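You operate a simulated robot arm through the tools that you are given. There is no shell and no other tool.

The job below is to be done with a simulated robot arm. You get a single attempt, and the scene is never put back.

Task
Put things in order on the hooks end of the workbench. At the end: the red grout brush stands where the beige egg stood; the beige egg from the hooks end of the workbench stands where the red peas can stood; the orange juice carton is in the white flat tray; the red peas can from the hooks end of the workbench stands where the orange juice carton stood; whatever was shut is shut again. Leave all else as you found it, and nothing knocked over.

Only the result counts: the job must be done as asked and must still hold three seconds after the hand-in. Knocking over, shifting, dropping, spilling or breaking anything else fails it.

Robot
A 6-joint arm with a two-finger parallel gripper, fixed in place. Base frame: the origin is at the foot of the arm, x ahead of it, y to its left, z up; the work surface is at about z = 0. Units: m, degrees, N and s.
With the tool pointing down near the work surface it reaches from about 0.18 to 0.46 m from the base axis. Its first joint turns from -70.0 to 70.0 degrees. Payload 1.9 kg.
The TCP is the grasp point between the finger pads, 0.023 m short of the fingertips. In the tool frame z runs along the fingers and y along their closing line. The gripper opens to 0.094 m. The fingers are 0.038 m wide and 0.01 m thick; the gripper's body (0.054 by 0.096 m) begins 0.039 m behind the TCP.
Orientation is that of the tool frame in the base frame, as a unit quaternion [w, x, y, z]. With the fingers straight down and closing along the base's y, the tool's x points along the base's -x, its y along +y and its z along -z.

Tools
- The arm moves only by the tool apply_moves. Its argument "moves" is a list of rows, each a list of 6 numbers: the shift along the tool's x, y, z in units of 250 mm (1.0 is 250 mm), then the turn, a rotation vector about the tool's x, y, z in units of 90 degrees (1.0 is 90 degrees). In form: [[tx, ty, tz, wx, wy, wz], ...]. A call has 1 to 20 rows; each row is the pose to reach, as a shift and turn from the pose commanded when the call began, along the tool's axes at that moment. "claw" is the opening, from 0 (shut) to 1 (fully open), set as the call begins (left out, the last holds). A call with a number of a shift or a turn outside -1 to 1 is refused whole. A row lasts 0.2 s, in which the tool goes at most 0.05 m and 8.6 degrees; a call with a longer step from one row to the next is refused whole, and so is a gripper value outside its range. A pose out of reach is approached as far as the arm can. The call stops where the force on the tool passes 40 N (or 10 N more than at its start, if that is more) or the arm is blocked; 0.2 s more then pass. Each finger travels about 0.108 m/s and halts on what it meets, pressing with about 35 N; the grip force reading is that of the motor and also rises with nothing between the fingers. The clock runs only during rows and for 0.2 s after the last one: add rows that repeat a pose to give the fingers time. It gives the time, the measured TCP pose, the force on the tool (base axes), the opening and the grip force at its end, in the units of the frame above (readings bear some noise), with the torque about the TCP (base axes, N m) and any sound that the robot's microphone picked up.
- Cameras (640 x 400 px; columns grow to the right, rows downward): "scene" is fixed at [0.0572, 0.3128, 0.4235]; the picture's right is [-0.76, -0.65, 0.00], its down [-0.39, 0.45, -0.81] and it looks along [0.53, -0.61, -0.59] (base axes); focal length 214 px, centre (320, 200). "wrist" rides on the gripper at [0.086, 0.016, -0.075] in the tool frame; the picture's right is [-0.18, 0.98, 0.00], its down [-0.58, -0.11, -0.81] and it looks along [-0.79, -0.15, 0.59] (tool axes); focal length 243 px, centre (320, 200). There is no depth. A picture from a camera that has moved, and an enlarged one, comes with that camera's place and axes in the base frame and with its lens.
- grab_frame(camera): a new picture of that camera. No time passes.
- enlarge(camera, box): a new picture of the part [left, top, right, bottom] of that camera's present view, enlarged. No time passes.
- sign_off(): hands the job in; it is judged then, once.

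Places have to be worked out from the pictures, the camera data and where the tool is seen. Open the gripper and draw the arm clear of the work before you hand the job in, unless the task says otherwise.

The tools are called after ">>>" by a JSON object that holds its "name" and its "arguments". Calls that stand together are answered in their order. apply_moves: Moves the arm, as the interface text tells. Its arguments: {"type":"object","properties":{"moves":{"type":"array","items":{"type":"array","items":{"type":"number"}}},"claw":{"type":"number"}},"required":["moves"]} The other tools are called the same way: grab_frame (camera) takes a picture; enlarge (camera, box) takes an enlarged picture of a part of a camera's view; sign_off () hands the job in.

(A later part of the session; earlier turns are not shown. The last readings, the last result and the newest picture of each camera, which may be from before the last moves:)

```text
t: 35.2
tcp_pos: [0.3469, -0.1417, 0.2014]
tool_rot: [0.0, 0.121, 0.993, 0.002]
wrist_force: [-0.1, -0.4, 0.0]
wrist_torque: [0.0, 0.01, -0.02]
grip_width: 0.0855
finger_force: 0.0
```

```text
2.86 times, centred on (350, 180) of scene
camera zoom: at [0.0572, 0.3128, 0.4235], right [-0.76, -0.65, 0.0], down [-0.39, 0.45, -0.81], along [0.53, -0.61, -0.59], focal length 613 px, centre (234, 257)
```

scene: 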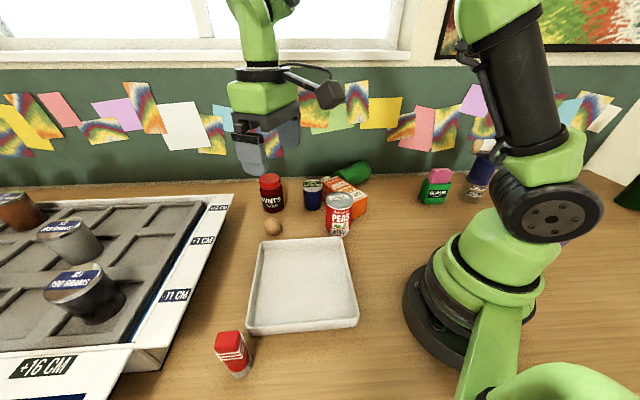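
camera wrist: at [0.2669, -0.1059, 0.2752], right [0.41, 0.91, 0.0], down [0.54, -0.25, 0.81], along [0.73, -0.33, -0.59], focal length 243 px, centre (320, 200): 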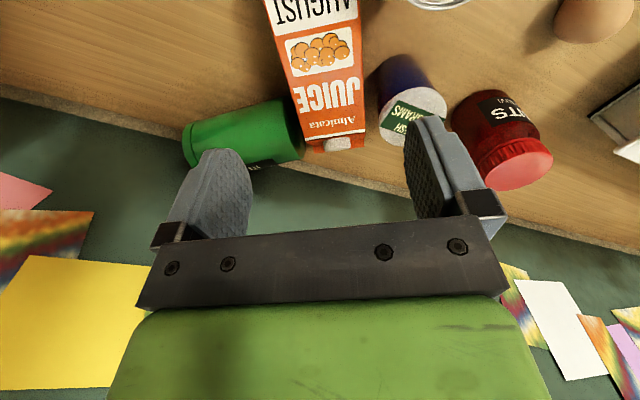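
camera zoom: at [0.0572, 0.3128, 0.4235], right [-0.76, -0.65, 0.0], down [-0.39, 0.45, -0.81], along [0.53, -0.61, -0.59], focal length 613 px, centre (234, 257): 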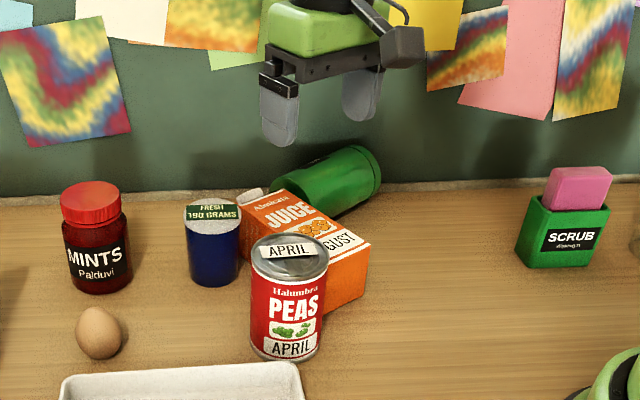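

The carton's edges project within 1-2 mm of my estimate, and the fingers will pass clear of peas, FRESH and TOFFEE. I descend to TCP height 0.048 in moderate steps.

>>> {"name": "apply_moves", "arguments": {"moves": [[0, 0.0, 0.08, 0, 0, 0], [0, 0, 0.16, 0, 0, 0], [0, 0, 0.24, 0, 0, 0], [0, 0, 0.32, 0, 0, 0], [0, 0, 0.4, 0, 0, 0], [0, 0, 0.46, 0, 0, 0], [0, 0, 0.51, 0, 0, 0], [0, 0, 0.56, 0, 0, 0], [0, 0, 0.6136, 0, 0, 0], [0, 0, 0.6136, 0, 0, 0]]}}

>>> {"name": "grab_frame", "arguments": {"camera": "wrist"}}

>>> {"name": "enlarge", "arguments": {"camera": "scene", "box": [270, 110, 430, 250]}}

```text
t: 37.4
tcp_pos: [0.3484, -0.1413, 0.0473]
tool_rot: [0.0, 0.121, 0.993, 0.002]
wrist_force: [0.1, -0.4, -0.3]
wrist_torque: [0.02, 0.01, 0.02]
grip_width: 0.0858
finger_force: 0.0
```

```text
taken
camera wrist: at [0.2682, -0.106, 0.1212], right [0.41, 0.91, 0.0], down [0.54, -0.25, 0.81], along [0.73, -0.33, -0.59], focal length 243 px, centre (320, 200)
```

wrist: 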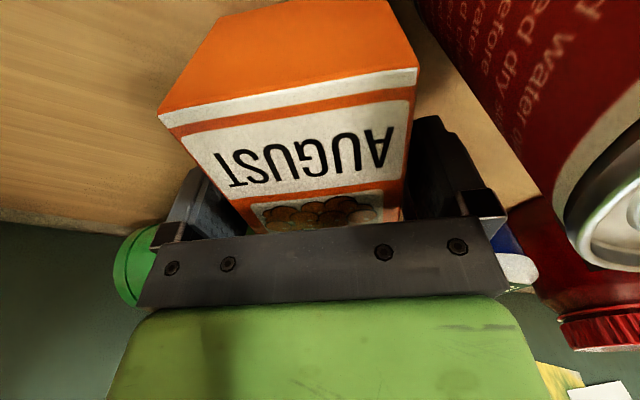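

```text
2.86 times, centred on (350, 180) of scene
camera zoom: at [0.0572, 0.3128, 0.4235], right [-0.76, -0.65, 0.0], down [-0.39, 0.45, -0.81], along [0.53, -0.61, -0.59], focal length 613 px, centre (234, 257)
```

zoom: 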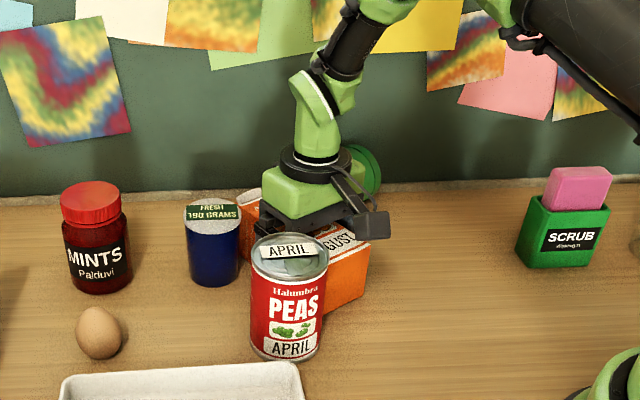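

The fingers are either side of the carton with no contact. I close on it.

>>> {"name": "apply_moves", "arguments": {"moves": [[0, 0, 0, 0, 0, 0], [0, 0, 0, 0, 0, 0], [0, 0, 0, 0, 0, 0], [0, 0, 0, 0, 0, 0]], "claw": 0.4}}

>>> {"name": "apply_moves", "arguments": {"moves": [[0, 0, -0.02, 0, 0, 0], [0, 0, -0.05, 0, 0, 0], [0, 0, -0.08, 0, 0, 0], [0, 0, -0.12, 0, 0, 0], [0, 0, -0.16, 0, 0, 0], [0, 0, -0.16, 0, 0, 0]]}}

>>> {"name": "grab_frame", "arguments": {"camera": "wrist"}}

>>> {"name": "enlarge", "arguments": {"camera": "scene", "box": [270, 110, 430, 250]}}

```text
t: 38.4
tcp_pos: [0.348, -0.1417, 0.0463]
tool_rot: [0.001, 0.12, 0.993, 0.001]
wrist_force: [2.1, 0.6, -0.4]
wrist_torque: [-0.07, -0.1, 0.14]
grip_width: 0.068
finger_force: 35.5
```

```text
t: 39.8
tcp_pos: [0.3457, -0.1421, 0.0871]
tool_rot: [0.0, 0.121, 0.993, 0.002]
wrist_force: [1.0, -0.5, -5.3]
wrist_torque: [0.03, 0.16, 0.0]
grip_width: 0.068
finger_force: 34.7
```

```text
taken
camera wrist: at [0.2667, -0.1064, 0.1613], right [0.41, 0.91, 0.0], down [0.54, -0.25, 0.81], along [0.73, -0.33, -0.59], focal length 243 px, centre (320, 200)
```

wrist: 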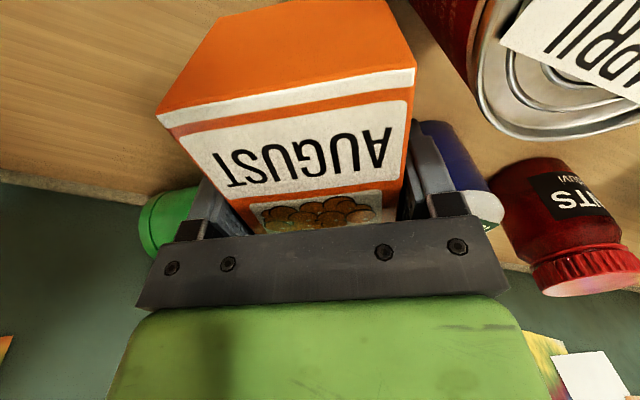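

```text
2.86 times, centred on (350, 180) of scene
camera zoom: at [0.0572, 0.3127, 0.4235], right [-0.76, -0.65, 0.0], down [-0.39, 0.45, -0.81], along [0.53, -0.61, -0.59], focal length 613 px, centre (234, 257)
```

zoom: 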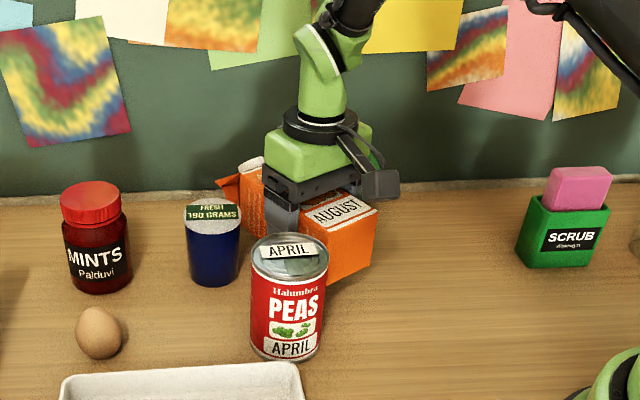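

The carton is held level and firmly (about 5 N, full pad contact). I lift it higher, then carry it slowly to the clear patch at azimuth -45 degrees, where I can set it down and regrasp it closer to its top for uprighting.

>>> {"name": "apply_moves", "arguments": {"moves": [[0, 0, -0.06, 0, 0, 0], [0, 0, -0.13, 0, 0, 0], [0, 0, -0.2, 0, 0, 0], [0, 0, -0.27, 0, 0, 0], [0, 0, -0.34, 0, 0, 0], [0, 0, -0.4, 0, 0, 0], [0, 0, -0.452, 0, 0, 0], [0, 0, -0.452, 0, 0, 0]]}}

>>> {"name": "grab_frame", "arguments": {"camera": "scene"}}

```text
t: 41.6
tcp_pos: [0.3462, -0.1418, 0.1998]
tool_rot: [0.0, 0.119, 0.993, 0.001]
wrist_force: [-0.1, 0.1, -6.0]
wrist_torque: [0.05, 0.11, -0.01]
grip_width: 0.0682
finger_force: 34.7
```

```text
taken
```

scene: 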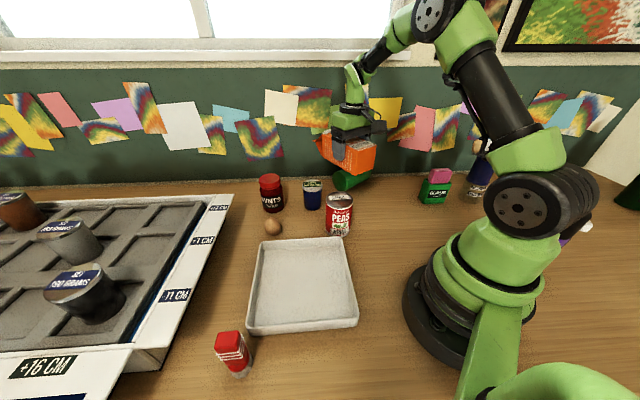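

Still held with 35 N. I carry it slowly to (0.199, -0.199) with its long axis turning to -45 degrees.

>>> {"name": "apply_moves", "arguments": {"moves": [[0.037, -0.026, 0, 0, 0, 0.025], [0.074, -0.052, 0, 0, 0, 0.05], [0.111, -0.078, 0, 0, 0, 0.074], [0.147, -0.104, 0, 0, 0, 0.099], [0.184, -0.129, 0, 0, 0, 0.124], [0.221, -0.155, 0, 0, 0, 0.149], [0.258, -0.181, 0, 0, 0, 0.174], [0.295, -0.207, 0, 0, 0, 0.198], [0.332, -0.233, 0, 0, 0, 0.223], [0.369, -0.259, 0, 0, 0, 0.248], [0.405, -0.285, 0, 0, 0, 0.273], [0.442, -0.311, 0, 0, 0, 0.297], [0.479, -0.337, 0, 0, 0, 0.322], [0.516, -0.3625, 0, 0, 0, 0.347], [0.516, -0.3625, 0, 0, 0, 0.347]]}}

>>> {"name": "grab_frame", "arguments": {"camera": "scene"}}

>>> {"name": "grab_frame", "arguments": {"camera": "wrist"}}

```text
t: 44.8
tcp_pos: [0.1995, -0.1985, 0.1995]
tool_rot: [0.0, 0.383, 0.924, 0.001]
wrist_force: [-0.1, -0.1, -6.1]
wrist_torque: [0.1, 0.09, 0.01]
grip_width: 0.0677
finger_force: 34.8
```

```text
taken
```

scene: 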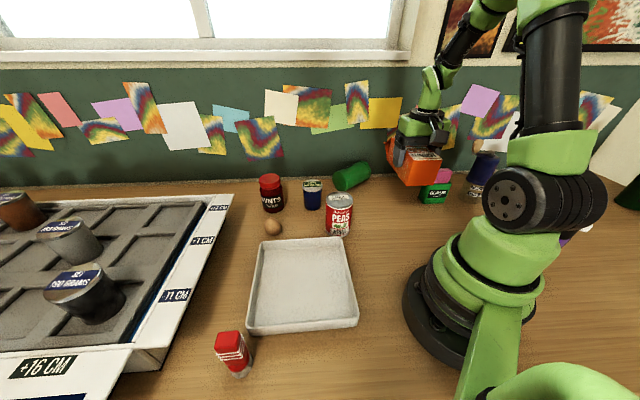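

```text
taken
camera wrist: at [0.1495, -0.1262, 0.2738], right [0.83, 0.56, 0.0], down [0.33, -0.49, 0.81], along [0.45, -0.67, -0.59], focal length 243 px, centre (320, 200)
```

wrist: 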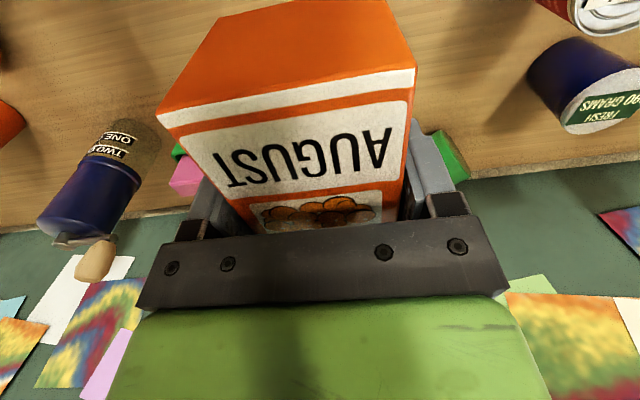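

Clear space below: SCRUB is about 8 cm off to the side. I lower the carton back to table height, slowing at the end.

>>> {"name": "apply_moves", "arguments": {"moves": [[0, 0, 0.08, 0, 0, 0], [0, 0, 0.16, 0, 0, 0], [0, 0, 0.24, 0, 0, 0], [0, 0, 0.32, 0, 0, 0], [0, 0, 0.4, 0, 0, 0], [0, 0, 0.47, 0, 0, 0], [0, 0, 0.53, 0, 0, 0], [0, 0, 0.57, 0, 0, 0], [0, 0, 0.595, 0, 0, 0], [0, 0, 0.608, 0, 0, 0], [0, 0, 0.608, 0, 0, 0]]}}

>>> {"name": "enlarge", "arguments": {"camera": "scene", "box": [350, 110, 510, 250]}}

```text
t: 47.2
tcp_pos: [0.2001, -0.1984, 0.0472]
tool_rot: [-0.001, 0.383, 0.924, 0.002]
wrist_force: [-1.1, 0.9, -6.5]
wrist_torque: [0.11, 0.08, -0.03]
grip_width: 0.0678
finger_force: 34.9
```

```text
2.86 times, centred on (430, 180) of scene
camera zoom: at [0.0572, 0.3127, 0.4235], right [-0.76, -0.65, 0.0], down [-0.39, 0.45, -0.81], along [0.53, -0.61, -0.59], focal length 613 px, centre (6, 257)
```

zoom: 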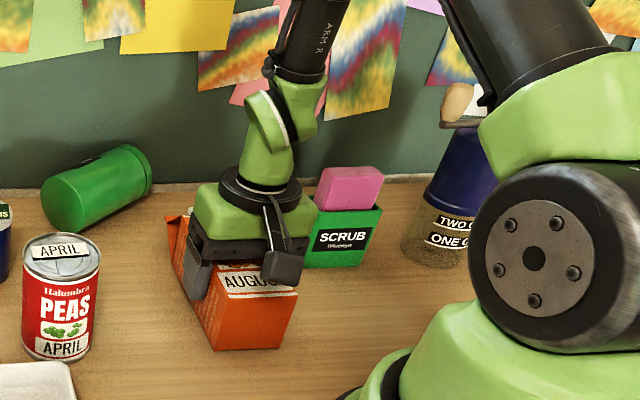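

The carton is a millimetre or so above the bench and still hanging. I lower 2 mm more and open the fingers.

>>> {"name": "apply_moves", "arguments": {"moves": [[0, 0, 0.004, 0, 0, 0], [0, 0, 0.008, 0, 0, 0], [0, 0, 0.008, 0, 0, 0]]}}

>>> {"name": "apply_moves", "arguments": {"moves": [[0, 0, 0, 0, 0, 0], [0, 0, 0, 0, 0, 0], [0, 0, 0, 0, 0, 0]], "claw": 0.92}}

>>> {"name": "grab_frame", "arguments": {"camera": "wrist"}}

```text
t: 48.0
tcp_pos: [0.2003, -0.1985, 0.0478]
tool_rot: [0.0, 0.384, 0.923, 0.001]
wrist_force: [-3.9, 8.1, 24.9]
wrist_torque: [-1.09, 0.19, -0.15]
grip_width: 0.0678
finger_force: 35.0
```

```text
t: 48.8
tcp_pos: [0.2008, -0.2001, 0.0458]
tool_rot: [0.0, 0.383, 0.924, 0.001]
wrist_force: [0.2, 0.0, 0.0]
wrist_torque: [0.0, -0.02, 0.02]
grip_width: 0.0864
finger_force: 0.1
```

```text
taken
camera wrist: at [0.1506, -0.1269, 0.1209], right [0.83, 0.56, 0.0], down [0.33, -0.49, 0.81], along [0.46, -0.66, -0.59], focal length 243 px, centre (320, 200)
```

wrist: 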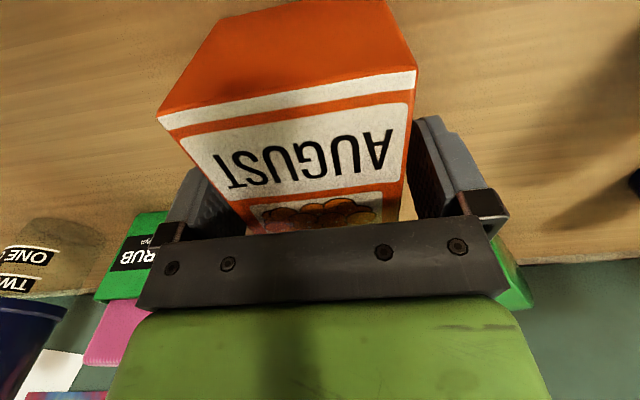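

The carton rests flat with the gripper open around it. I rise clear, shift 49 mm toward its top, pitch the tool 22 degrees (fingers toward the base) and come down to regrasp near the shoulder.

>>> {"name": "apply_moves", "arguments": {"moves": [[0, 0, -0.08, 0, 0, 0], [0, 0, -0.16, 0, 0, 0], [0, 0, -0.24, 0, 0, 0], [-0.07, 0, -0.24, 0, 0, 0], [-0.14, 0, -0.24, 0, 0.06, 0], [-0.196, 0, -0.24, 0, 0.12, 0], [-0.196, 0, -0.24, 0, 0.18, 0], [-0.196, 0, -0.24, 0, 0.245, 0], [-0.196, 0, -0.24, 0, 0.245, 0]], "claw": 0.92}}

>>> {"name": "enlarge", "arguments": {"camera": "scene", "box": [350, 110, 510, 250]}}

>>> {"name": "grab_frame", "arguments": {"camera": "wrist"}}

```text
t: 50.8
tcp_pos: [0.2348, -0.233, 0.1051]
tool_rot: [-0.177, 0.376, 0.906, 0.076]
wrist_force: [-0.4, 0.1, 0.7]
wrist_torque: [0.02, -0.03, -0.03]
grip_width: 0.0865
finger_force: 0.0
```

```text
2.86 times, centred on (430, 180) of scene
camera zoom: at [0.0572, 0.3127, 0.4235], right [-0.76, -0.65, 0.0], down [-0.39, 0.45, -0.81], along [0.53, -0.61, -0.59], focal length 613 px, centre (6, 257)
```

zoom: 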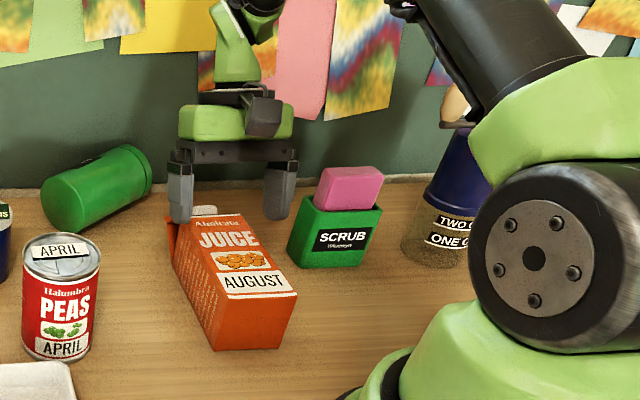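

```text
taken
camera wrist: at [0.2099, -0.1858, 0.2071], right [0.82, 0.57, -0.07], down [0.52, -0.67, 0.53], along [0.26, -0.46, -0.85], focal length 243 px, centre (320, 200)
```

wrist: 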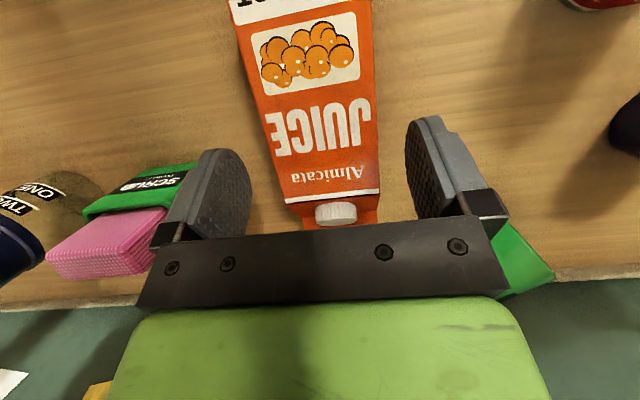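

The fingers straddle the carton near its shoulder and are well clear of SCRUB. I descend 55 mm straight down in the pitched pose.

>>> {"name": "apply_moves", "arguments": {"moves": [[-0.02, 0, 0.05, 0, 0, 0], [-0.041, 0, 0.102, 0, 0, 0], [-0.062, 0, 0.153, 0, 0, 0], [-0.0824, 0, 0.204, 0, 0, 0], [-0.0824, 0, 0.204, 0, 0, 0]]}}

>>> {"name": "enlarge", "arguments": {"camera": "scene", "box": [350, 110, 510, 250]}}

>>> {"name": "grab_frame", "arguments": {"camera": "wrist"}}

```text
t: 52.0
tcp_pos: [0.2354, -0.2334, 0.0512]
tool_rot: [-0.176, 0.376, 0.907, 0.075]
wrist_force: [0.3, -0.6, 0.7]
wrist_torque: [-0.02, 0.03, 0.01]
grip_width: 0.0866
finger_force: 0.0
```

```text
2.86 times, centred on (430, 180) of scene
camera zoom: at [0.0572, 0.3128, 0.4235], right [-0.76, -0.65, 0.0], down [-0.39, 0.45, -0.81], along [0.53, -0.61, -0.59], focal length 613 px, centre (6, 257)
```

zoom: 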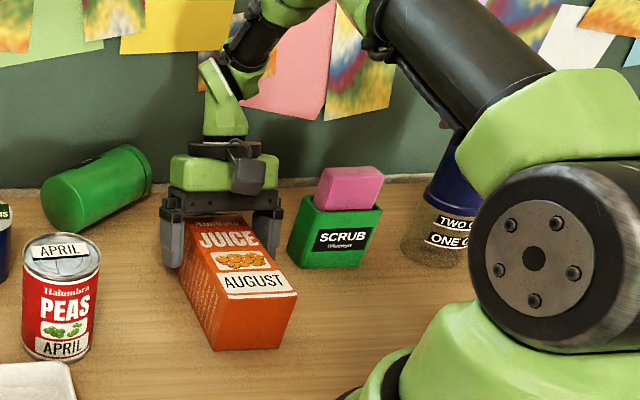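

```text
taken
camera wrist: at [0.2095, -0.1853, 0.1529], right [0.82, 0.57, -0.07], down [0.52, -0.67, 0.53], along [0.26, -0.47, -0.85], focal length 243 px, centre (320, 200)
```

wrist: 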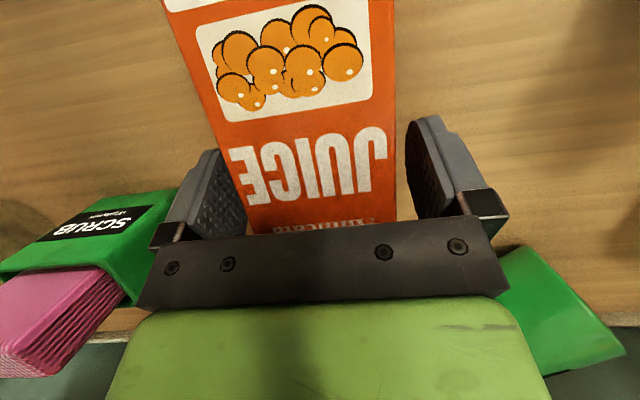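

The grasp pose looks good with no contact. I close and lift straight up.

>>> {"name": "apply_moves", "arguments": {"moves": [[0, 0, 0, 0, 0, 0], [0, 0, 0, 0, 0, 0], [0, 0, 0, 0, 0, 0], [0, 0, 0, 0, 0, 0]], "claw": 0.4}}

>>> {"name": "apply_moves", "arguments": {"moves": [[0.015, 0, -0.037, 0, 0, 0], [0.045, 0, -0.111, 0, 0, 0], [0.09, 0, -0.223, 0, 0, 0], [0.135, 0, -0.334, 0, 0, 0], [0.18, 0, -0.445, 0, 0, 0], [0.225, 0, -0.556, 0, 0, 0], [0.27, 0, -0.668, 0, 0, 0], [0.3, 0, -0.742, 0, 0, 0], [0.3, 0, -0.742, 0, 0, 0]]}}

>>> {"name": "enlarge", "arguments": {"camera": "scene", "box": [310, 30, 510, 250]}}

>>> {"name": "grab_frame", "arguments": {"camera": "wrist"}}

```text
t: 53.0
tcp_pos: [0.2342, -0.233, 0.0511]
tool_rot: [-0.176, 0.376, 0.907, 0.075]
wrist_force: [0.0, -0.6, -0.3]
wrist_torque: [-0.1, -0.11, -0.01]
grip_width: 0.0678
finger_force: 34.2
```

```text
t: 55.0
tcp_pos: [0.2331, -0.2329, 0.2513]
tool_rot: [-0.177, 0.376, 0.907, 0.075]
wrist_force: [-0.1, 0.7, -6.1]
wrist_torque: [-0.1, -0.1, 0.0]
grip_width: 0.0681
finger_force: 34.4
```

```text
1.82 times, centred on (410, 140) of scene
camera zoom: at [0.0572, 0.3127, 0.4235], right [-0.76, -0.65, 0.0], down [-0.39, 0.45, -0.81], along [0.53, -0.61, -0.59], focal length 390 px, centre (156, 309)
```

zoom: 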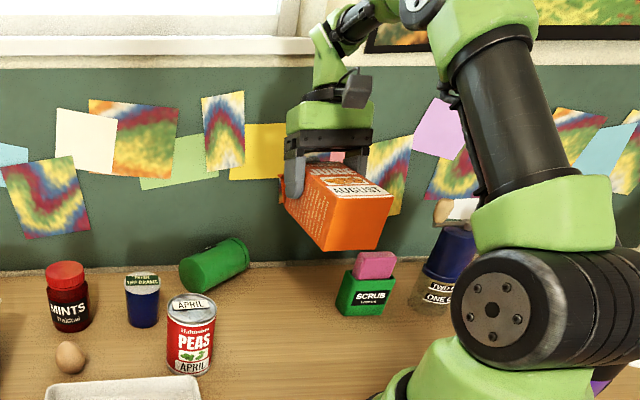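

```text
taken
camera wrist: at [0.2072, -0.1857, 0.3522], right [0.82, 0.57, -0.07], down [0.52, -0.67, 0.53], along [0.26, -0.47, -0.85], focal length 243 px, centre (320, 200)
```

wrist: 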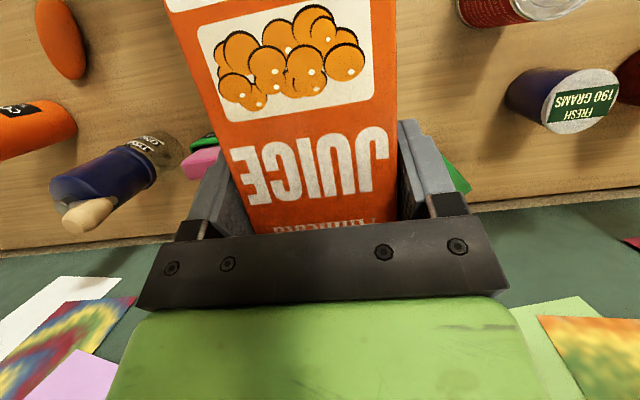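

The carton is still level and firm. I rotate it toward upright in place: 62 degrees of pitch, slowly.

>>> {"name": "apply_moves", "arguments": {"moves": [[0, 0, 0, 0, -0.05, 0], [0, 0, 0, 0, -0.105, 0], [0, 0, 0, 0, -0.16, 0], [0, 0, 0, 0, -0.215, 0], [0, 0, 0, 0, -0.27, 0], [0, 0, 0, 0, -0.325, 0], [0, 0, 0, 0, -0.38, 0], [0, 0, 0, 0, -0.435, 0], [0, 0, 0, 0, -0.49, 0], [0, 0, 0, 0, -0.545, 0], [0, 0, 0, 0, -0.6, 0], [0, 0, 0, 0, -0.65, 0], [0, 0, 0, 0, -0.689, 0], [0, 0, 0, 0, -0.689, 0]]}}

>>> {"name": "grab_frame", "arguments": {"camera": "scene"}}

```text
t: 58.0
tcp_pos: [0.2341, -0.2328, 0.2512]
tool_rot: [0.316, 0.361, 0.868, -0.13]
wrist_force: [0.3, 0.0, -5.9]
wrist_torque: [0.0, 0.03, 0.0]
grip_width: 0.0677
finger_force: 34.8
```

```text
taken
```

scene: 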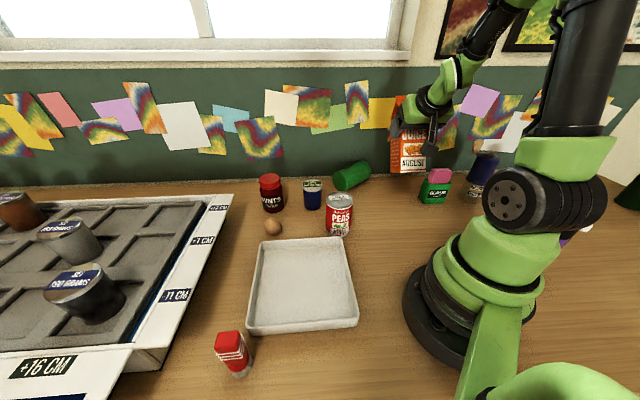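

The carton now leans about 28 degrees from upright, well held. I swing it in an arc at radius 0.33 toward the tray, keeping its underside above 0.15 m.

>>> {"name": "apply_moves", "arguments": {"moves": [[-0.0106, 0.056, -0.012, -0.0174, 0, -0.0207], [-0.0191, 0.112, -0.0258, -0.0347, 0, -0.0414], [-0.026, 0.168, -0.0409, -0.0521, 0, -0.062], [-0.0311, 0.2236, -0.0575, -0.0694, 0, -0.0827], [-0.0317, 0.2792, -0.0726, -0.0867, 0, -0.1033], [-0.0225, 0.3344, -0.0803, -0.1041, 0, -0.124], [-0.0121, 0.3888, -0.0891, -0.1215, 0, -0.1447], [0.0004, 0.4428, -0.0996, -0.1388, 0, -0.1654], [0.0148, 0.4964, -0.1117, -0.1562, 0, -0.1861], [0.0305, 0.5488, -0.1248, -0.1735, 0, -0.2067], [0.0482, 0.6004, -0.1397, -0.1908, 0, -0.2273], [0.0675, 0.6512, -0.1559, -0.2082, 0, -0.248], [0.0887, 0.7008, -0.1737, -0.2256, 0, -0.2687], [0.1113, 0.7492, -0.1927, -0.2429, 0, -0.2894], [0.1113, 0.7492, -0.1927, -0.2429, 0, -0.2894]]}}

>>> {"name": "grab_frame", "arguments": {"camera": "scene"}}

```text
t: 61.2
tcp_pos: [0.3295, -0.0632, 0.2716]
tool_rot: [0.341, 0.091, 0.935, -0.032]
wrist_force: [0.2, 0.9, -6.5]
wrist_torque: [-0.02, 0.03, -0.05]
grip_width: 0.0678
finger_force: 35.8
```

```text
taken
```

scene: 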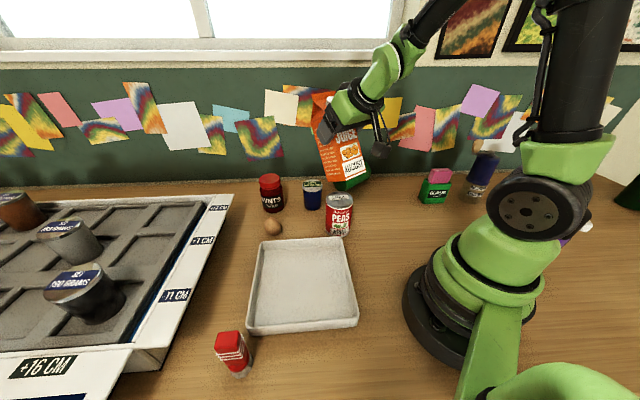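

Halfway there, grip steady at 35 N. I continue the arc to azimuth 23 degrees above the tray.

>>> {"name": "apply_moves", "arguments": {"moves": [[0.0043, 0.0568, -0.0036, -0.0174, 0, -0.0207], [0.0101, 0.1128, -0.0085, -0.0347, 0, -0.0414], [0.0181, 0.1684, -0.0152, -0.0521, 0, -0.062], [0.0276, 0.2232, -0.0231, -0.0694, 0, -0.0827], [0.0392, 0.2772, -0.0329, -0.0867, 0, -0.1033], [0.0521, 0.3308, -0.0437, -0.1041, 0, -0.124], [0.0668, 0.3832, -0.0561, -0.1215, 0, -0.1447], [0.0833, 0.4344, -0.07, -0.1388, 0, -0.1654], [0.1011, 0.4844, -0.0849, -0.1562, 0, -0.1861], [0.1207, 0.5336, -0.1013, -0.1735, 0, -0.2067], [0.1419, 0.5812, -0.1191, -0.1908, 0, -0.2273], [0.1645, 0.6276, -0.1381, -0.2082, 0, -0.248], [0.1881, 0.6724, -0.1579, -0.2256, 0, -0.2687], [0.2136, 0.7156, -0.1793, -0.2429, 0, -0.2894], [0.2136, 0.7156, -0.1793, -0.2429, 0, -0.2894]]}}

>>> {"name": "grab_frame", "arguments": {"camera": "scene"}}

```text
t: 64.4
tcp_pos: [0.2966, 0.125, 0.2702]
tool_rot: [0.336, -0.186, 0.921, 0.069]
wrist_force: [0.3, 0.5, -5.3]
wrist_torque: [-0.03, 0.04, 0.0]
grip_width: 0.0679
finger_force: 35.2
```

```text
taken
```

scene: 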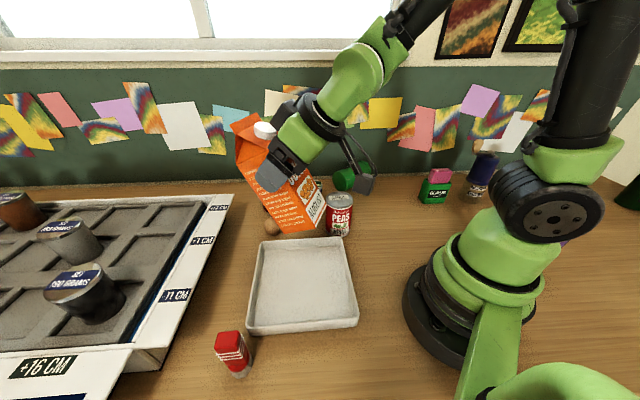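

Above the tray with the carton still firm. I lower to TCP 0.165 (carton bottom just above the rim), shifting 7 mm outward.

>>> {"name": "apply_moves", "arguments": {"moves": [[0.031, 0, 0.0425, 0, 0, 0], [0.062, 0, 0.085, 0, 0, 0], [0.093, 0, 0.1275, 0, 0, 0], [0.124, 0, 0.17, 0, 0, 0], [0.155, 0, 0.2125, 0, 0, 0], [0.186, 0, 0.255, 0, 0, 0], [0.217, 0, 0.2975, 0, 0, 0], [0.2486, 0, 0.34, 0, 0, 0], [0.2486, 0, 0.34, 0, 0, 0]]}}

>>> {"name": "grab_frame", "arguments": {"camera": "scene"}}

```text
t: 66.4
tcp_pos: [0.3036, 0.1271, 0.1643]
tool_rot: [0.335, -0.186, 0.921, 0.069]
wrist_force: [0.6, -0.5, -6.1]
wrist_torque: [-0.05, 0.01, -0.01]
grip_width: 0.068
finger_force: 35.2
```

```text
taken
```

scene: 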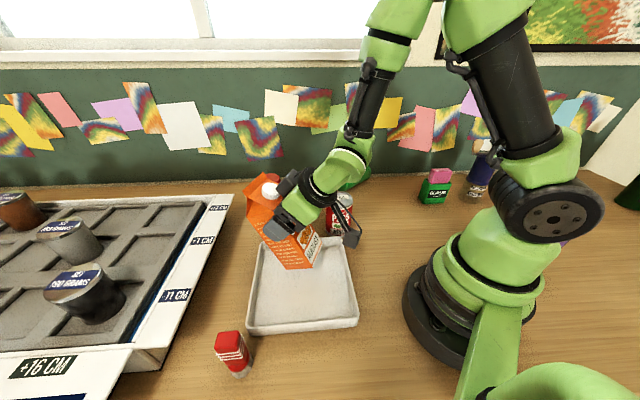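

Carton bottom is just above the tray. I pitch another 20 degrees so it is nearly upright.

>>> {"name": "apply_moves", "arguments": {"moves": [[0, 0, 0, 0, -0.04, 0], [0, 0, 0, 0, -0.08, 0], [0, 0, 0, 0, -0.12, 0], [0, 0, 0, 0, -0.16, 0], [0, 0, 0, 0, -0.2, 0], [0, 0, 0, 0, -0.222, 0], [0, 0, 0, 0, -0.222, 0]]}}

>>> {"name": "enlarge", "arguments": {"camera": "scene", "box": [220, 130, 400, 340]}}

```text
t: 68.0
tcp_pos: [0.3028, 0.1277, 0.1644]
tool_rot: [0.49, -0.171, 0.849, 0.101]
wrist_force: [0.2, 0.1, -6.3]
wrist_torque: [-0.03, 0.07, 0.0]
grip_width: 0.0678
finger_force: 34.9
```

```text
1.90 times, centred on (310, 235) of scene
camera zoom: at [0.0572, 0.3128, 0.4235], right [-0.76, -0.65, 0.0], down [-0.39, 0.45, -0.81], along [0.53, -0.61, -0.59], focal length 408 px, centre (339, 133)
```

zoom: 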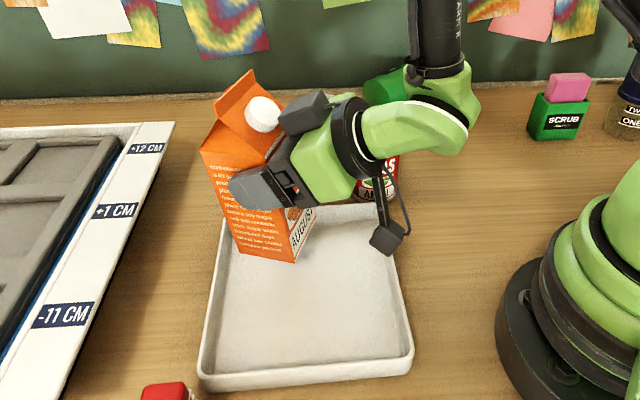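

It is nearly upright over the tray. I lower to 0.129, shift 10 mm inward and pitch 6 degrees more so only about 2 degrees of lean remain.

>>> {"name": "apply_moves", "arguments": {"moves": [[0.03, 0, 0.0067, 0, 0, 0], [0.06, 0, 0.0134, 0, 0, 0], [0.09, 0, 0.0202, 0, 0, 0], [0.12, 0, 0.0269, 0, 0, 0], [0.1422, 0, 0.0336, 0, -0.02, 0], [0.1422, 0, 0.0336, 0, -0.045, 0], [0.1422, 0, 0.0336, 0, -0.067, 0], [0.1422, 0, 0.0336, 0, -0.067, 0]]}}

>>> {"name": "enlarge", "arguments": {"camera": "scene", "box": [220, 130, 400, 340]}}

>>> {"name": "grab_frame", "arguments": {"camera": "wrist"}}

```text
t: 69.8
tcp_pos: [0.2952, 0.1252, 0.1281]
tool_rot: [0.534, -0.166, 0.822, 0.11]
wrist_force: [-0.1, 0.3, -6.2]
wrist_torque: [-0.06, 0.09, 0.01]
grip_width: 0.0681
finger_force: 34.9
out of reach, approached as far as the arm can: row 3, 6, 7, 8
```

```text
1.90 times, centred on (310, 235) of scene
camera zoom: at [0.0572, 0.3128, 0.4235], right [-0.76, -0.65, 0.0], down [-0.39, 0.45, -0.81], along [0.53, -0.61, -0.59], focal length 408 px, centre (339, 133)
```

zoom: 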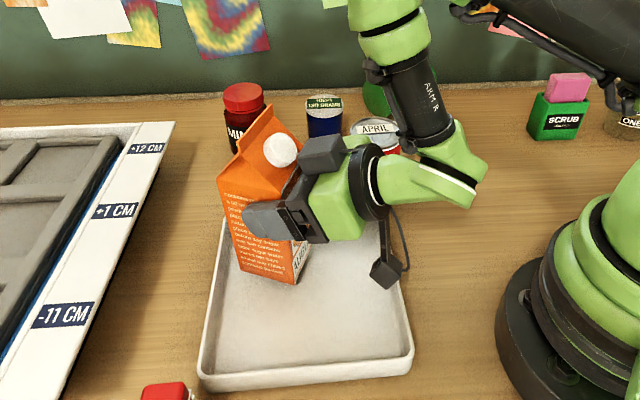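

```text
taken
camera wrist: at [0.1944, 0.0992, 0.0803], right [-0.31, 0.93, 0.17], down [-0.42, -0.3, 0.86], along [0.85, 0.2, 0.48], focal length 243 px, centre (320, 200)
```

wrist: 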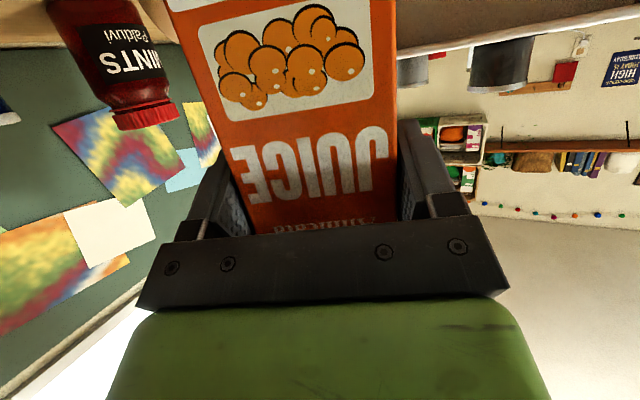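

The tool is at 66 degrees pitch, carton within about 2 degrees of upright, bottom about 2 cm above the tray floor. I lower in small steps to feel the contact.

>>> {"name": "apply_moves", "arguments": {"moves": [[0.018, 0, 0.008, 0, 0, 0], [0.037, 0, 0.0163, 0, 0, 0], [0.047, 0, 0.021, 0, 0, 0], [0.047, 0, 0.021, 0, 0, 0]]}}

>>> {"name": "enlarge", "arguments": {"camera": "scene", "box": [220, 130, 400, 340]}}

```text
t: 70.8
tcp_pos: [0.2961, 0.1258, 0.1166]
tool_rot: [0.534, -0.166, 0.822, 0.109]
wrist_force: [-0.6, 1.2, -5.7]
wrist_torque: [-0.03, 0.1, 0.04]
grip_width: 0.0681
finger_force: 34.9
```

```text
1.90 times, centred on (310, 235) of scene
camera zoom: at [0.0572, 0.3128, 0.4235], right [-0.76, -0.65, 0.0], down [-0.39, 0.45, -0.81], along [0.53, -0.61, -0.59], focal length 408 px, centre (339, 133)
```

zoom: 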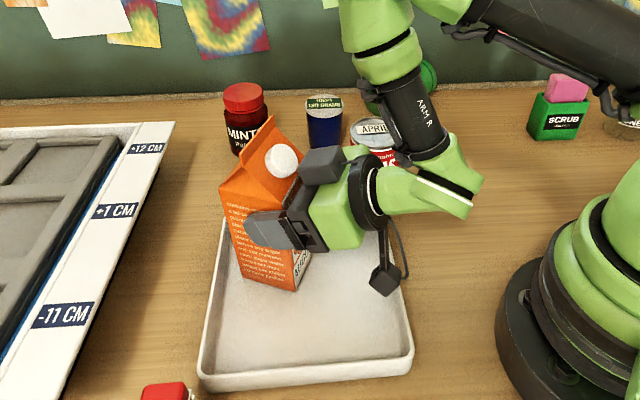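

Still hanging freely at 0.1166. I continue lowering 1-2 mm per row until the weight comes off.

>>> {"name": "apply_moves", "arguments": {"moves": [[0.0055, 0, 0.0024, 0, 0, 0], [0.011, 0, 0.0049, 0, 0, 0], [0.011, 0, 0.0049, 0, 0, 0]]}}

>>> {"name": "apply_moves", "arguments": {"moves": [[0.0037, 0, 0.0016, 0, 0, 0], [0.0073, 0, 0.0033, 0, 0, 0], [0.0073, 0, 0.0033, 0, 0, 0]]}}

```text
t: 71.6
tcp_pos: [0.2963, 0.1239, 0.1141]
tool_rot: [0.534, -0.166, 0.822, 0.11]
wrist_force: [0.1, -0.5, -5.9]
wrist_torque: [-0.05, 0.07, 0.0]
grip_width: 0.0681
finger_force: 35.2
```

```text
t: 72.4
tcp_pos: [0.2962, 0.1249, 0.1124]
tool_rot: [0.535, -0.167, 0.821, 0.11]
wrist_force: [-6.2, -2.7, 18.8]
wrist_torque: [-0.12, -0.48, 0.0]
grip_width: 0.068
finger_force: 34.8
```

Contact: the vertical force flipped to +19 N, so the carton stands on the tray floor. I back off half a millimetre and open the fingers.

>>> {"name": "apply_moves", "arguments": {"moves": [[-0.0018, 0, -0.0008, 0, 0, 0], [-0.0018, 0, -0.0008, 0, 0, 0]]}}

>>> {"name": "apply_moves", "arguments": {"moves": [[0, 0, 0, 0, 0, 0], [0, 0, 0, 0, 0, 0], [0, 0, 0, 0, 0, 0], [0, 0, 0, 0, 0, 0]], "claw": 0.92}}

>>> {"name": "enlarge", "arguments": {"camera": "scene", "box": [220, 130, 400, 340]}}

>>> {"name": "grab_frame", "arguments": {"camera": "wrist"}}

```text
t: 73.0
tcp_pos: [0.2954, 0.1258, 0.1138]
tool_rot: [0.535, -0.166, 0.821, 0.109]
wrist_force: [3.9, 2.3, 9.0]
wrist_torque: [0.04, -1.14, 0.22]
grip_width: 0.0681
finger_force: 35.1
```

```text
t: 74.0
tcp_pos: [0.2958, 0.1243, 0.1118]
tool_rot: [0.534, -0.166, 0.822, 0.109]
wrist_force: [-0.5, 0.8, -1.4]
wrist_torque: [-0.01, 0.01, 0.02]
grip_width: 0.0864
finger_force: 0.1
```

```text
1.90 times, centred on (310, 235) of scene
camera zoom: at [0.0572, 0.3128, 0.4235], right [-0.76, -0.65, 0.0], down [-0.39, 0.45, -0.81], along [0.53, -0.61, -0.59], focal length 408 px, centre (339, 133)
```

zoom: 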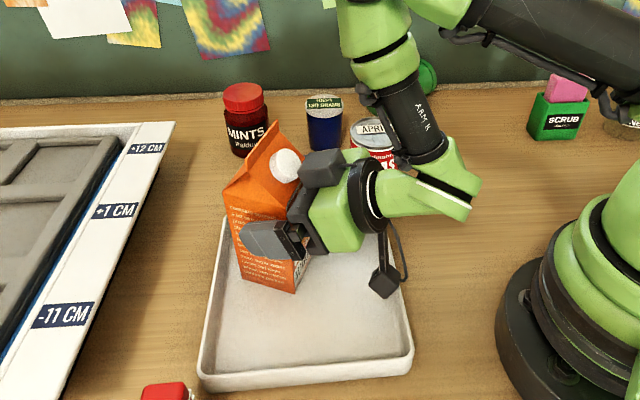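

```text
taken
camera wrist: at [0.195, 0.0989, 0.0631], right [-0.31, 0.93, 0.17], down [-0.42, -0.3, 0.86], along [0.85, 0.2, 0.48], focal length 243 px, centre (320, 200)
```

wrist: 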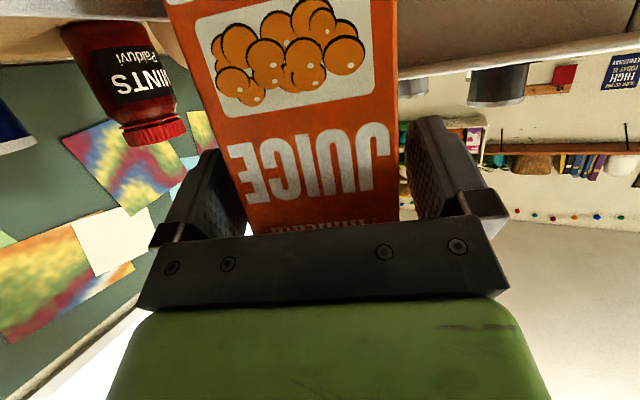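

The carton stands upright in the tray, gripper open. Retreating straight up would run into the arm's fold limit, so I back out along a computed path: unpitching from 66 to 30 degrees while drawing the TCP inward, which keeps the gripper body off the carton.

>>> {"name": "apply_moves", "arguments": {"moves": [[-0.0116, 0, -0.0152, 0, 0.0333, 0], [-0.0246, 0, -0.0254, 0, 0.0667, 0], [-0.0213, 0, -0.0327, 0, 0.1, 0], [-0.0164, 0, -0.0436, 0, 0.1333, 0], [-0.0083, 0, -0.0619, 0, 0.1778, 0]], "claw": 0.96}}

>>> {"name": "enlarge", "arguments": {"camera": "scene", "box": [220, 130, 400, 340]}}

```text
t: 75.2
tcp_pos: [0.2828, 0.1198, 0.1207]
tool_rot: [0.415, -0.18, 0.888, 0.085]
wrist_force: [0.8, -0.2, -0.3]
wrist_torque: [0.01, 0.02, -0.02]
grip_width: 0.0902
finger_force: 0.1
```

```text
1.90 times, centred on (310, 235) of scene
camera zoom: at [0.0572, 0.3128, 0.4235], right [-0.76, -0.65, 0.0], down [-0.39, 0.45, -0.81], along [0.53, -0.61, -0.59], focal length 408 px, centre (339, 133)
```

zoom: 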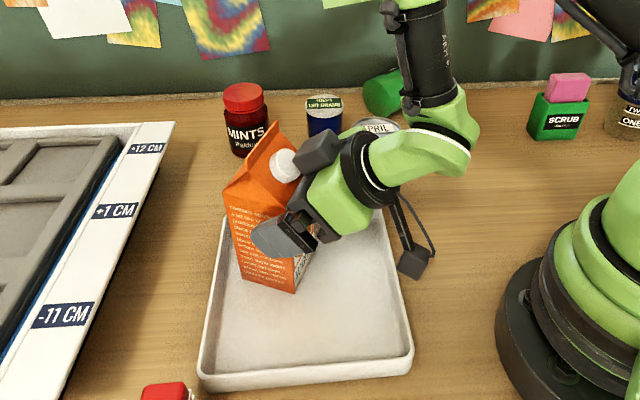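

The carton has not moved and there is no contact force. I continue the same retreat to 20 degrees pitch.

>>> {"name": "apply_moves", "arguments": {"moves": [[0.0231, 0, -0.0276, 0, 0.0556, 0], [0.0476, 0, -0.0567, 0, 0.1111, 0], [0.081, 0, -0.0965, 0, 0.1667, 0], [0.117, 0, -0.1394, 0, 0.2222, 0], [0.1543, 0, -0.1838, 0, 0.2778, 0], [0.18, 0, -0.2145, 0, 0.3333, 0]]}}

>>> {"name": "enlarge", "arguments": {"camera": "scene", "box": [220, 130, 400, 340]}}

```text
t: 76.6
tcp_pos: [0.2239, 0.0948, 0.1206]
tool_rot: [0.17, -0.196, 0.965, 0.035]
wrist_force: [0.6, -0.1, 0.7]
wrist_torque: [-0.02, -0.03, -0.01]
grip_width: 0.0903
finger_force: 0.1
out of reach, approached as far as the arm can: row 3, 4, 5, 6
```

```text
1.90 times, centred on (310, 235) of scene
camera zoom: at [0.0572, 0.3128, 0.4235], right [-0.76, -0.65, 0.0], down [-0.39, 0.45, -0.81], along [0.53, -0.61, -0.59], focal length 408 px, centre (339, 133)
```

zoom: 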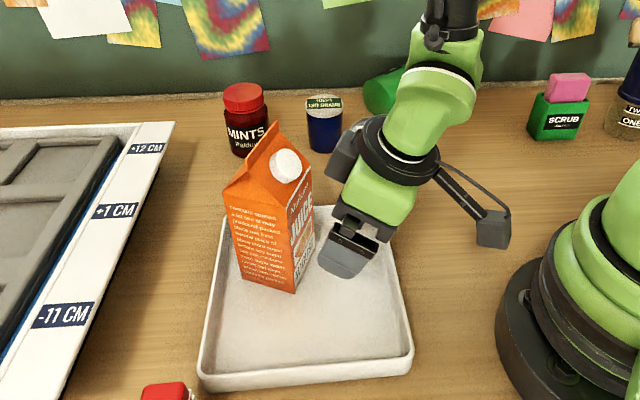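

The carton stands upright and free in the tray. I unpitch fully and rise, then go look at the lying TOFFEE can.

>>> {"name": "apply_moves", "arguments": {"moves": [[-0.034, 0, -0.094, 0, 0.0555, 0], [-0.069, 0, -0.188, 0, 0.111, 0], [-0.103, 0, -0.282, 0, 0.1665, 0], [-0.137, 0, -0.376, 0, 0.222, 0], [-0.205, 0, -0.564, 0, 0.222, 0], [-0.26, 0, -0.714, 0, 0.222, 0]], "claw": 1}}

>>> {"name": "grab_frame", "arguments": {"camera": "scene"}}

```text
t: 78.0
tcp_pos: [0.2222, 0.0946, 0.3104]
tool_rot: [0.002, -0.199, 0.98, 0.001]
wrist_force: [-0.3, 0.0, 0.5]
wrist_torque: [0.0, 0.02, -0.01]
grip_width: 0.0938
finger_force: 0.1
```

```text
taken
```

scene: 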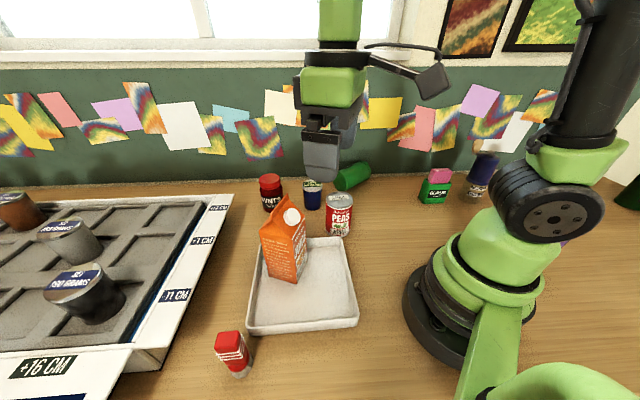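

The bench looks as expected, carton in the tray. I move to a viewing pose toward TOFFEE.

>>> {"name": "apply_moves", "arguments": {"moves": [[0.016, -0.088, 0, 0, 0, 0.0535], [0.033, -0.175, 0, 0, 0, 0.107], [0.049, -0.263, 0, 0, 0, 0.161], [0.065, -0.351, 0, 0, 0, 0.214], [0.081, -0.439, 0, 0, 0, 0.268], [0.098, -0.526, 0, 0, 0, 0.321], [0.114, -0.614, 0, 0, 0, 0.375], [0.13, -0.702, 0, 0, 0, 0.428], [0.146, -0.79, 0, 0, 0, 0.482], [0.163, -0.877, 0, 0, 0, 0.535], [0.179, -0.965, 0, 0, 0, 0.589]]}}

>>> {"name": "grab_frame", "arguments": {"camera": "wrist"}}

>>> {"name": "enlarge", "arguments": {"camera": "wrist", "box": [200, 0, 440, 150]}}

>>> {"name": "enlarge", "arguments": {"camera": "scene", "box": [300, 150, 400, 220]}}

```text
t: 80.4
tcp_pos: [0.2758, -0.147, 0.3075]
tool_rot: [0.0, 0.26, 0.966, 0.001]
wrist_force: [0.7, -0.2, -0.2]
wrist_torque: [0.03, -0.03, -0.01]
grip_width: 0.094
finger_force: 0.1
```

```text
taken
camera wrist: at [0.2093, -0.0905, 0.383], right [0.65, 0.76, 0.0], down [0.45, -0.39, 0.81], along [0.61, -0.52, -0.59], focal length 243 px, centre (320, 200)
```

wrist: 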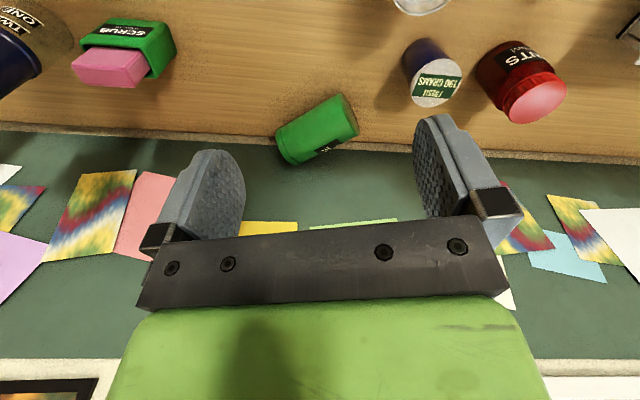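

```text
2.67 times, centred on (320, 75) of wrist
camera zoom: at [0.2093, -0.0905, 0.383], right [0.65, 0.76, 0.0], down [0.45, -0.39, 0.81], along [0.61, -0.52, -0.59], focal length 647 px, centre (320, 533)
```

zoom: 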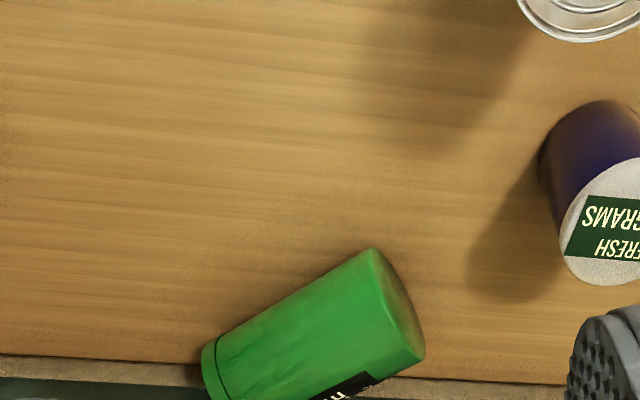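

```text
5.71 times, centred on (350, 185) of scene
camera zoom: at [0.0572, 0.3128, 0.4235], right [-0.76, -0.65, 0.0], down [-0.39, 0.45, -0.81], along [0.53, -0.61, -0.59], focal length 1226 px, centre (149, 286)
```

zoom: 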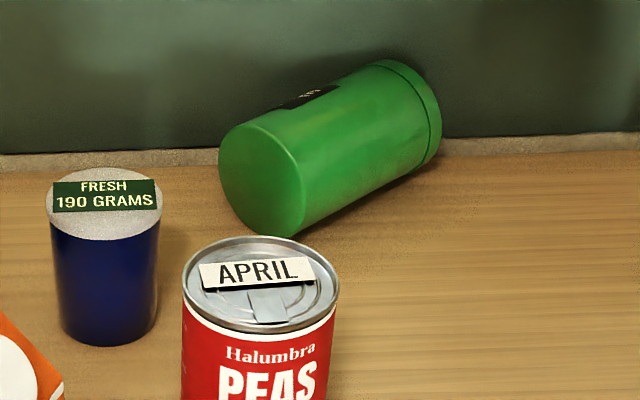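

TOFFEE lies with its base at about (0.420,-0.2075) and lid at (0.402,-0.3405), its lid edge against the wall. Before choosing the grasp, I test in the air whether the wrist can roll 180 degrees so the camera could sit on the lid side.

>>> {"name": "apply_moves", "arguments": {"moves": [[0, 0, 0, 0, 0, -0.09], [0, 0, 0, 0, 0, -0.18], [0, 0, 0, 0, 0, -0.27], [0, 0, 0, 0, 0, -0.36], [0, 0, 0, 0, 0, -0.45], [0, 0, 0, 0, 0, -0.54], [0, 0, 0, 0, 0, -0.63], [0, 0, 0, 0, 0, -0.72], [0, 0, 0, 0, 0, -0.81], [0, 0, 0, 0, 0, -0.9], [0, 0, 0, 0, 0, -0.99]]}}

>>> {"name": "apply_moves", "arguments": {"moves": [[0, 0, 0, 0, 0, -0.09], [0, 0, 0, 0, 0, -0.18], [0, 0, 0, 0, 0, -0.27], [0, 0, 0, 0, 0, -0.36], [0, 0, 0, 0, 0, -0.45], [0, 0, 0, 0, 0, -0.54], [0, 0, 0, 0, 0, -0.63], [0, 0, 0, 0, 0, -0.72], [0, 0, 0, 0, 0, -0.81], [0, 0, 0, 0, 0, -0.9], [0, 0, 0, 0, 0, -0.99]]}}

>>> {"name": "grab_frame", "arguments": {"camera": "scene"}}

>>> {"name": "grab_frame", "arguments": {"camera": "wrist"}}

```text
t: 82.8
tcp_pos: [0.2766, -0.1454, 0.3096]
tool_rot: [0.001, -0.494, 0.869, 0.001]
wrist_force: [-0.8, -0.4, 0.7]
wrist_torque: [-0.01, -0.01, 0.02]
grip_width: 0.0939
finger_force: 0.1
```

```text
t: 85.2
tcp_pos: [0.2751, -0.051, 0.2471]
tool_rot: [0.011, 0.959, -0.283, 0.007]
wrist_force: [0.7, 0.0, 0.4]
wrist_torque: [0.03, -0.02, -0.04]
grip_width: 0.0939
finger_force: 0.1
out of reach, approached as far as the arm can: row 8, 9, 10, 11
```

```text
taken
```

scene: 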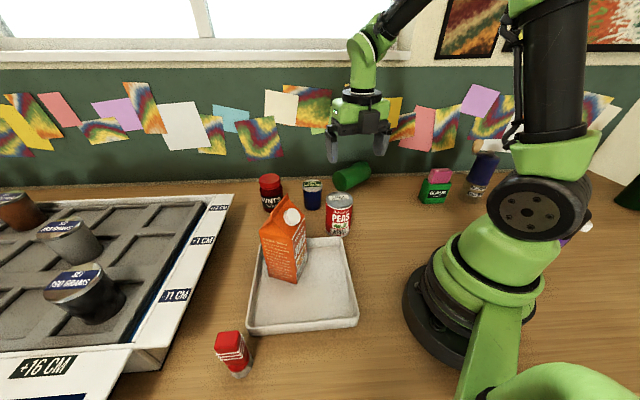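

```text
taken
camera wrist: at [0.338, -0.1104, 0.3242], right [-0.69, -0.72, 0.01], down [-0.43, 0.43, 0.79], along [-0.58, 0.54, -0.61], focal length 243 px, centre (320, 200)
```

wrist: 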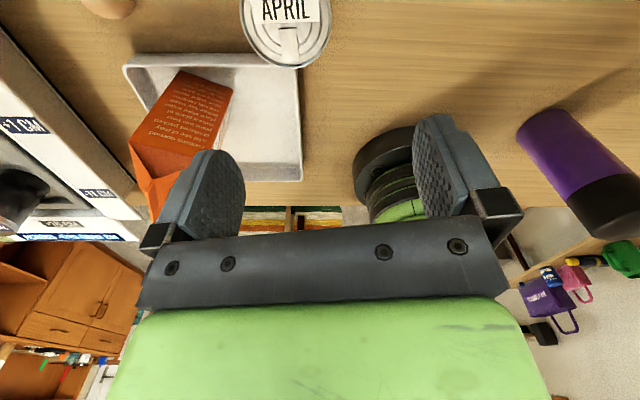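

The wrist stops about 150 degrees from neutral, so the camera-on-lid variant is out; I'll do it in two steps as with the carton. I turn the wrist back, first in place and then measuring again.

>>> {"name": "apply_moves", "arguments": {"moves": [[0, 0, 0, 0, 0, 0.09], [0, 0, 0, 0, 0, 0.18], [0, 0, 0, 0, 0, 0.27], [0, 0, 0, 0, 0, 0.36], [0, 0, 0, 0, 0, 0.45], [0, 0, 0, 0, 0, 0.54], [0, 0, 0, 0, 0, 0.63], [0, 0, 0, 0, 0, 0.72], [0, 0, 0, 0, 0, 0.81], [0, 0, 0, 0, 0, 0.9], [0, 0, 0, 0, 0, 0.99]]}}

>>> {"name": "apply_moves", "arguments": {"moves": [[0, 0, -0.02, 0, 0, 0.09], [0, 0, -0.04, 0, 0, 0.18], [0, 0, -0.06, 0, 0, 0.27], [0, 0, -0.08, 0, 0, 0.36], [0, 0, -0.1, 0, 0, 0.45], [0, 0, -0.12, 0, 0, 0.54], [0, 0, -0.14, 0, 0, 0.63], [0, 0, -0.16, 0, 0, 0.72], [0, 0, -0.18, 0, 0, 0.81], [0, 0, -0.2, 0, 0, 0.9], [0, 0, -0.2, 0, 0, 0.99]]}}

>>> {"name": "grab_frame", "arguments": {"camera": "scene"}}

```text
t: 87.6
tcp_pos: [0.2756, -0.0546, 0.2488]
tool_rot: [0.001, -0.492, 0.871, 0.001]
wrist_force: [0.5, 0.2, -0.4]
wrist_torque: [0.0, 0.0, 0.01]
grip_width: 0.094
finger_force: 0.1
```

```text
t: 90.0
tcp_pos: [0.275, -0.0539, 0.3002]
tool_rot: [0.001, 0.261, 0.965, 0.002]
wrist_force: [-0.4, -0.2, 0.3]
wrist_torque: [-0.05, 0.03, -0.01]
grip_width: 0.0939
finger_force: 0.1
```

```text
taken
```

scene: 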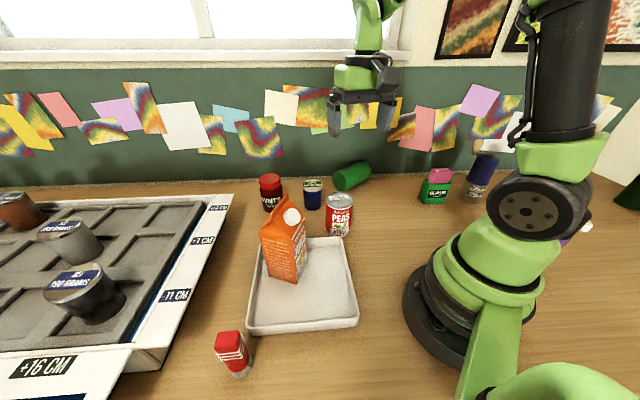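

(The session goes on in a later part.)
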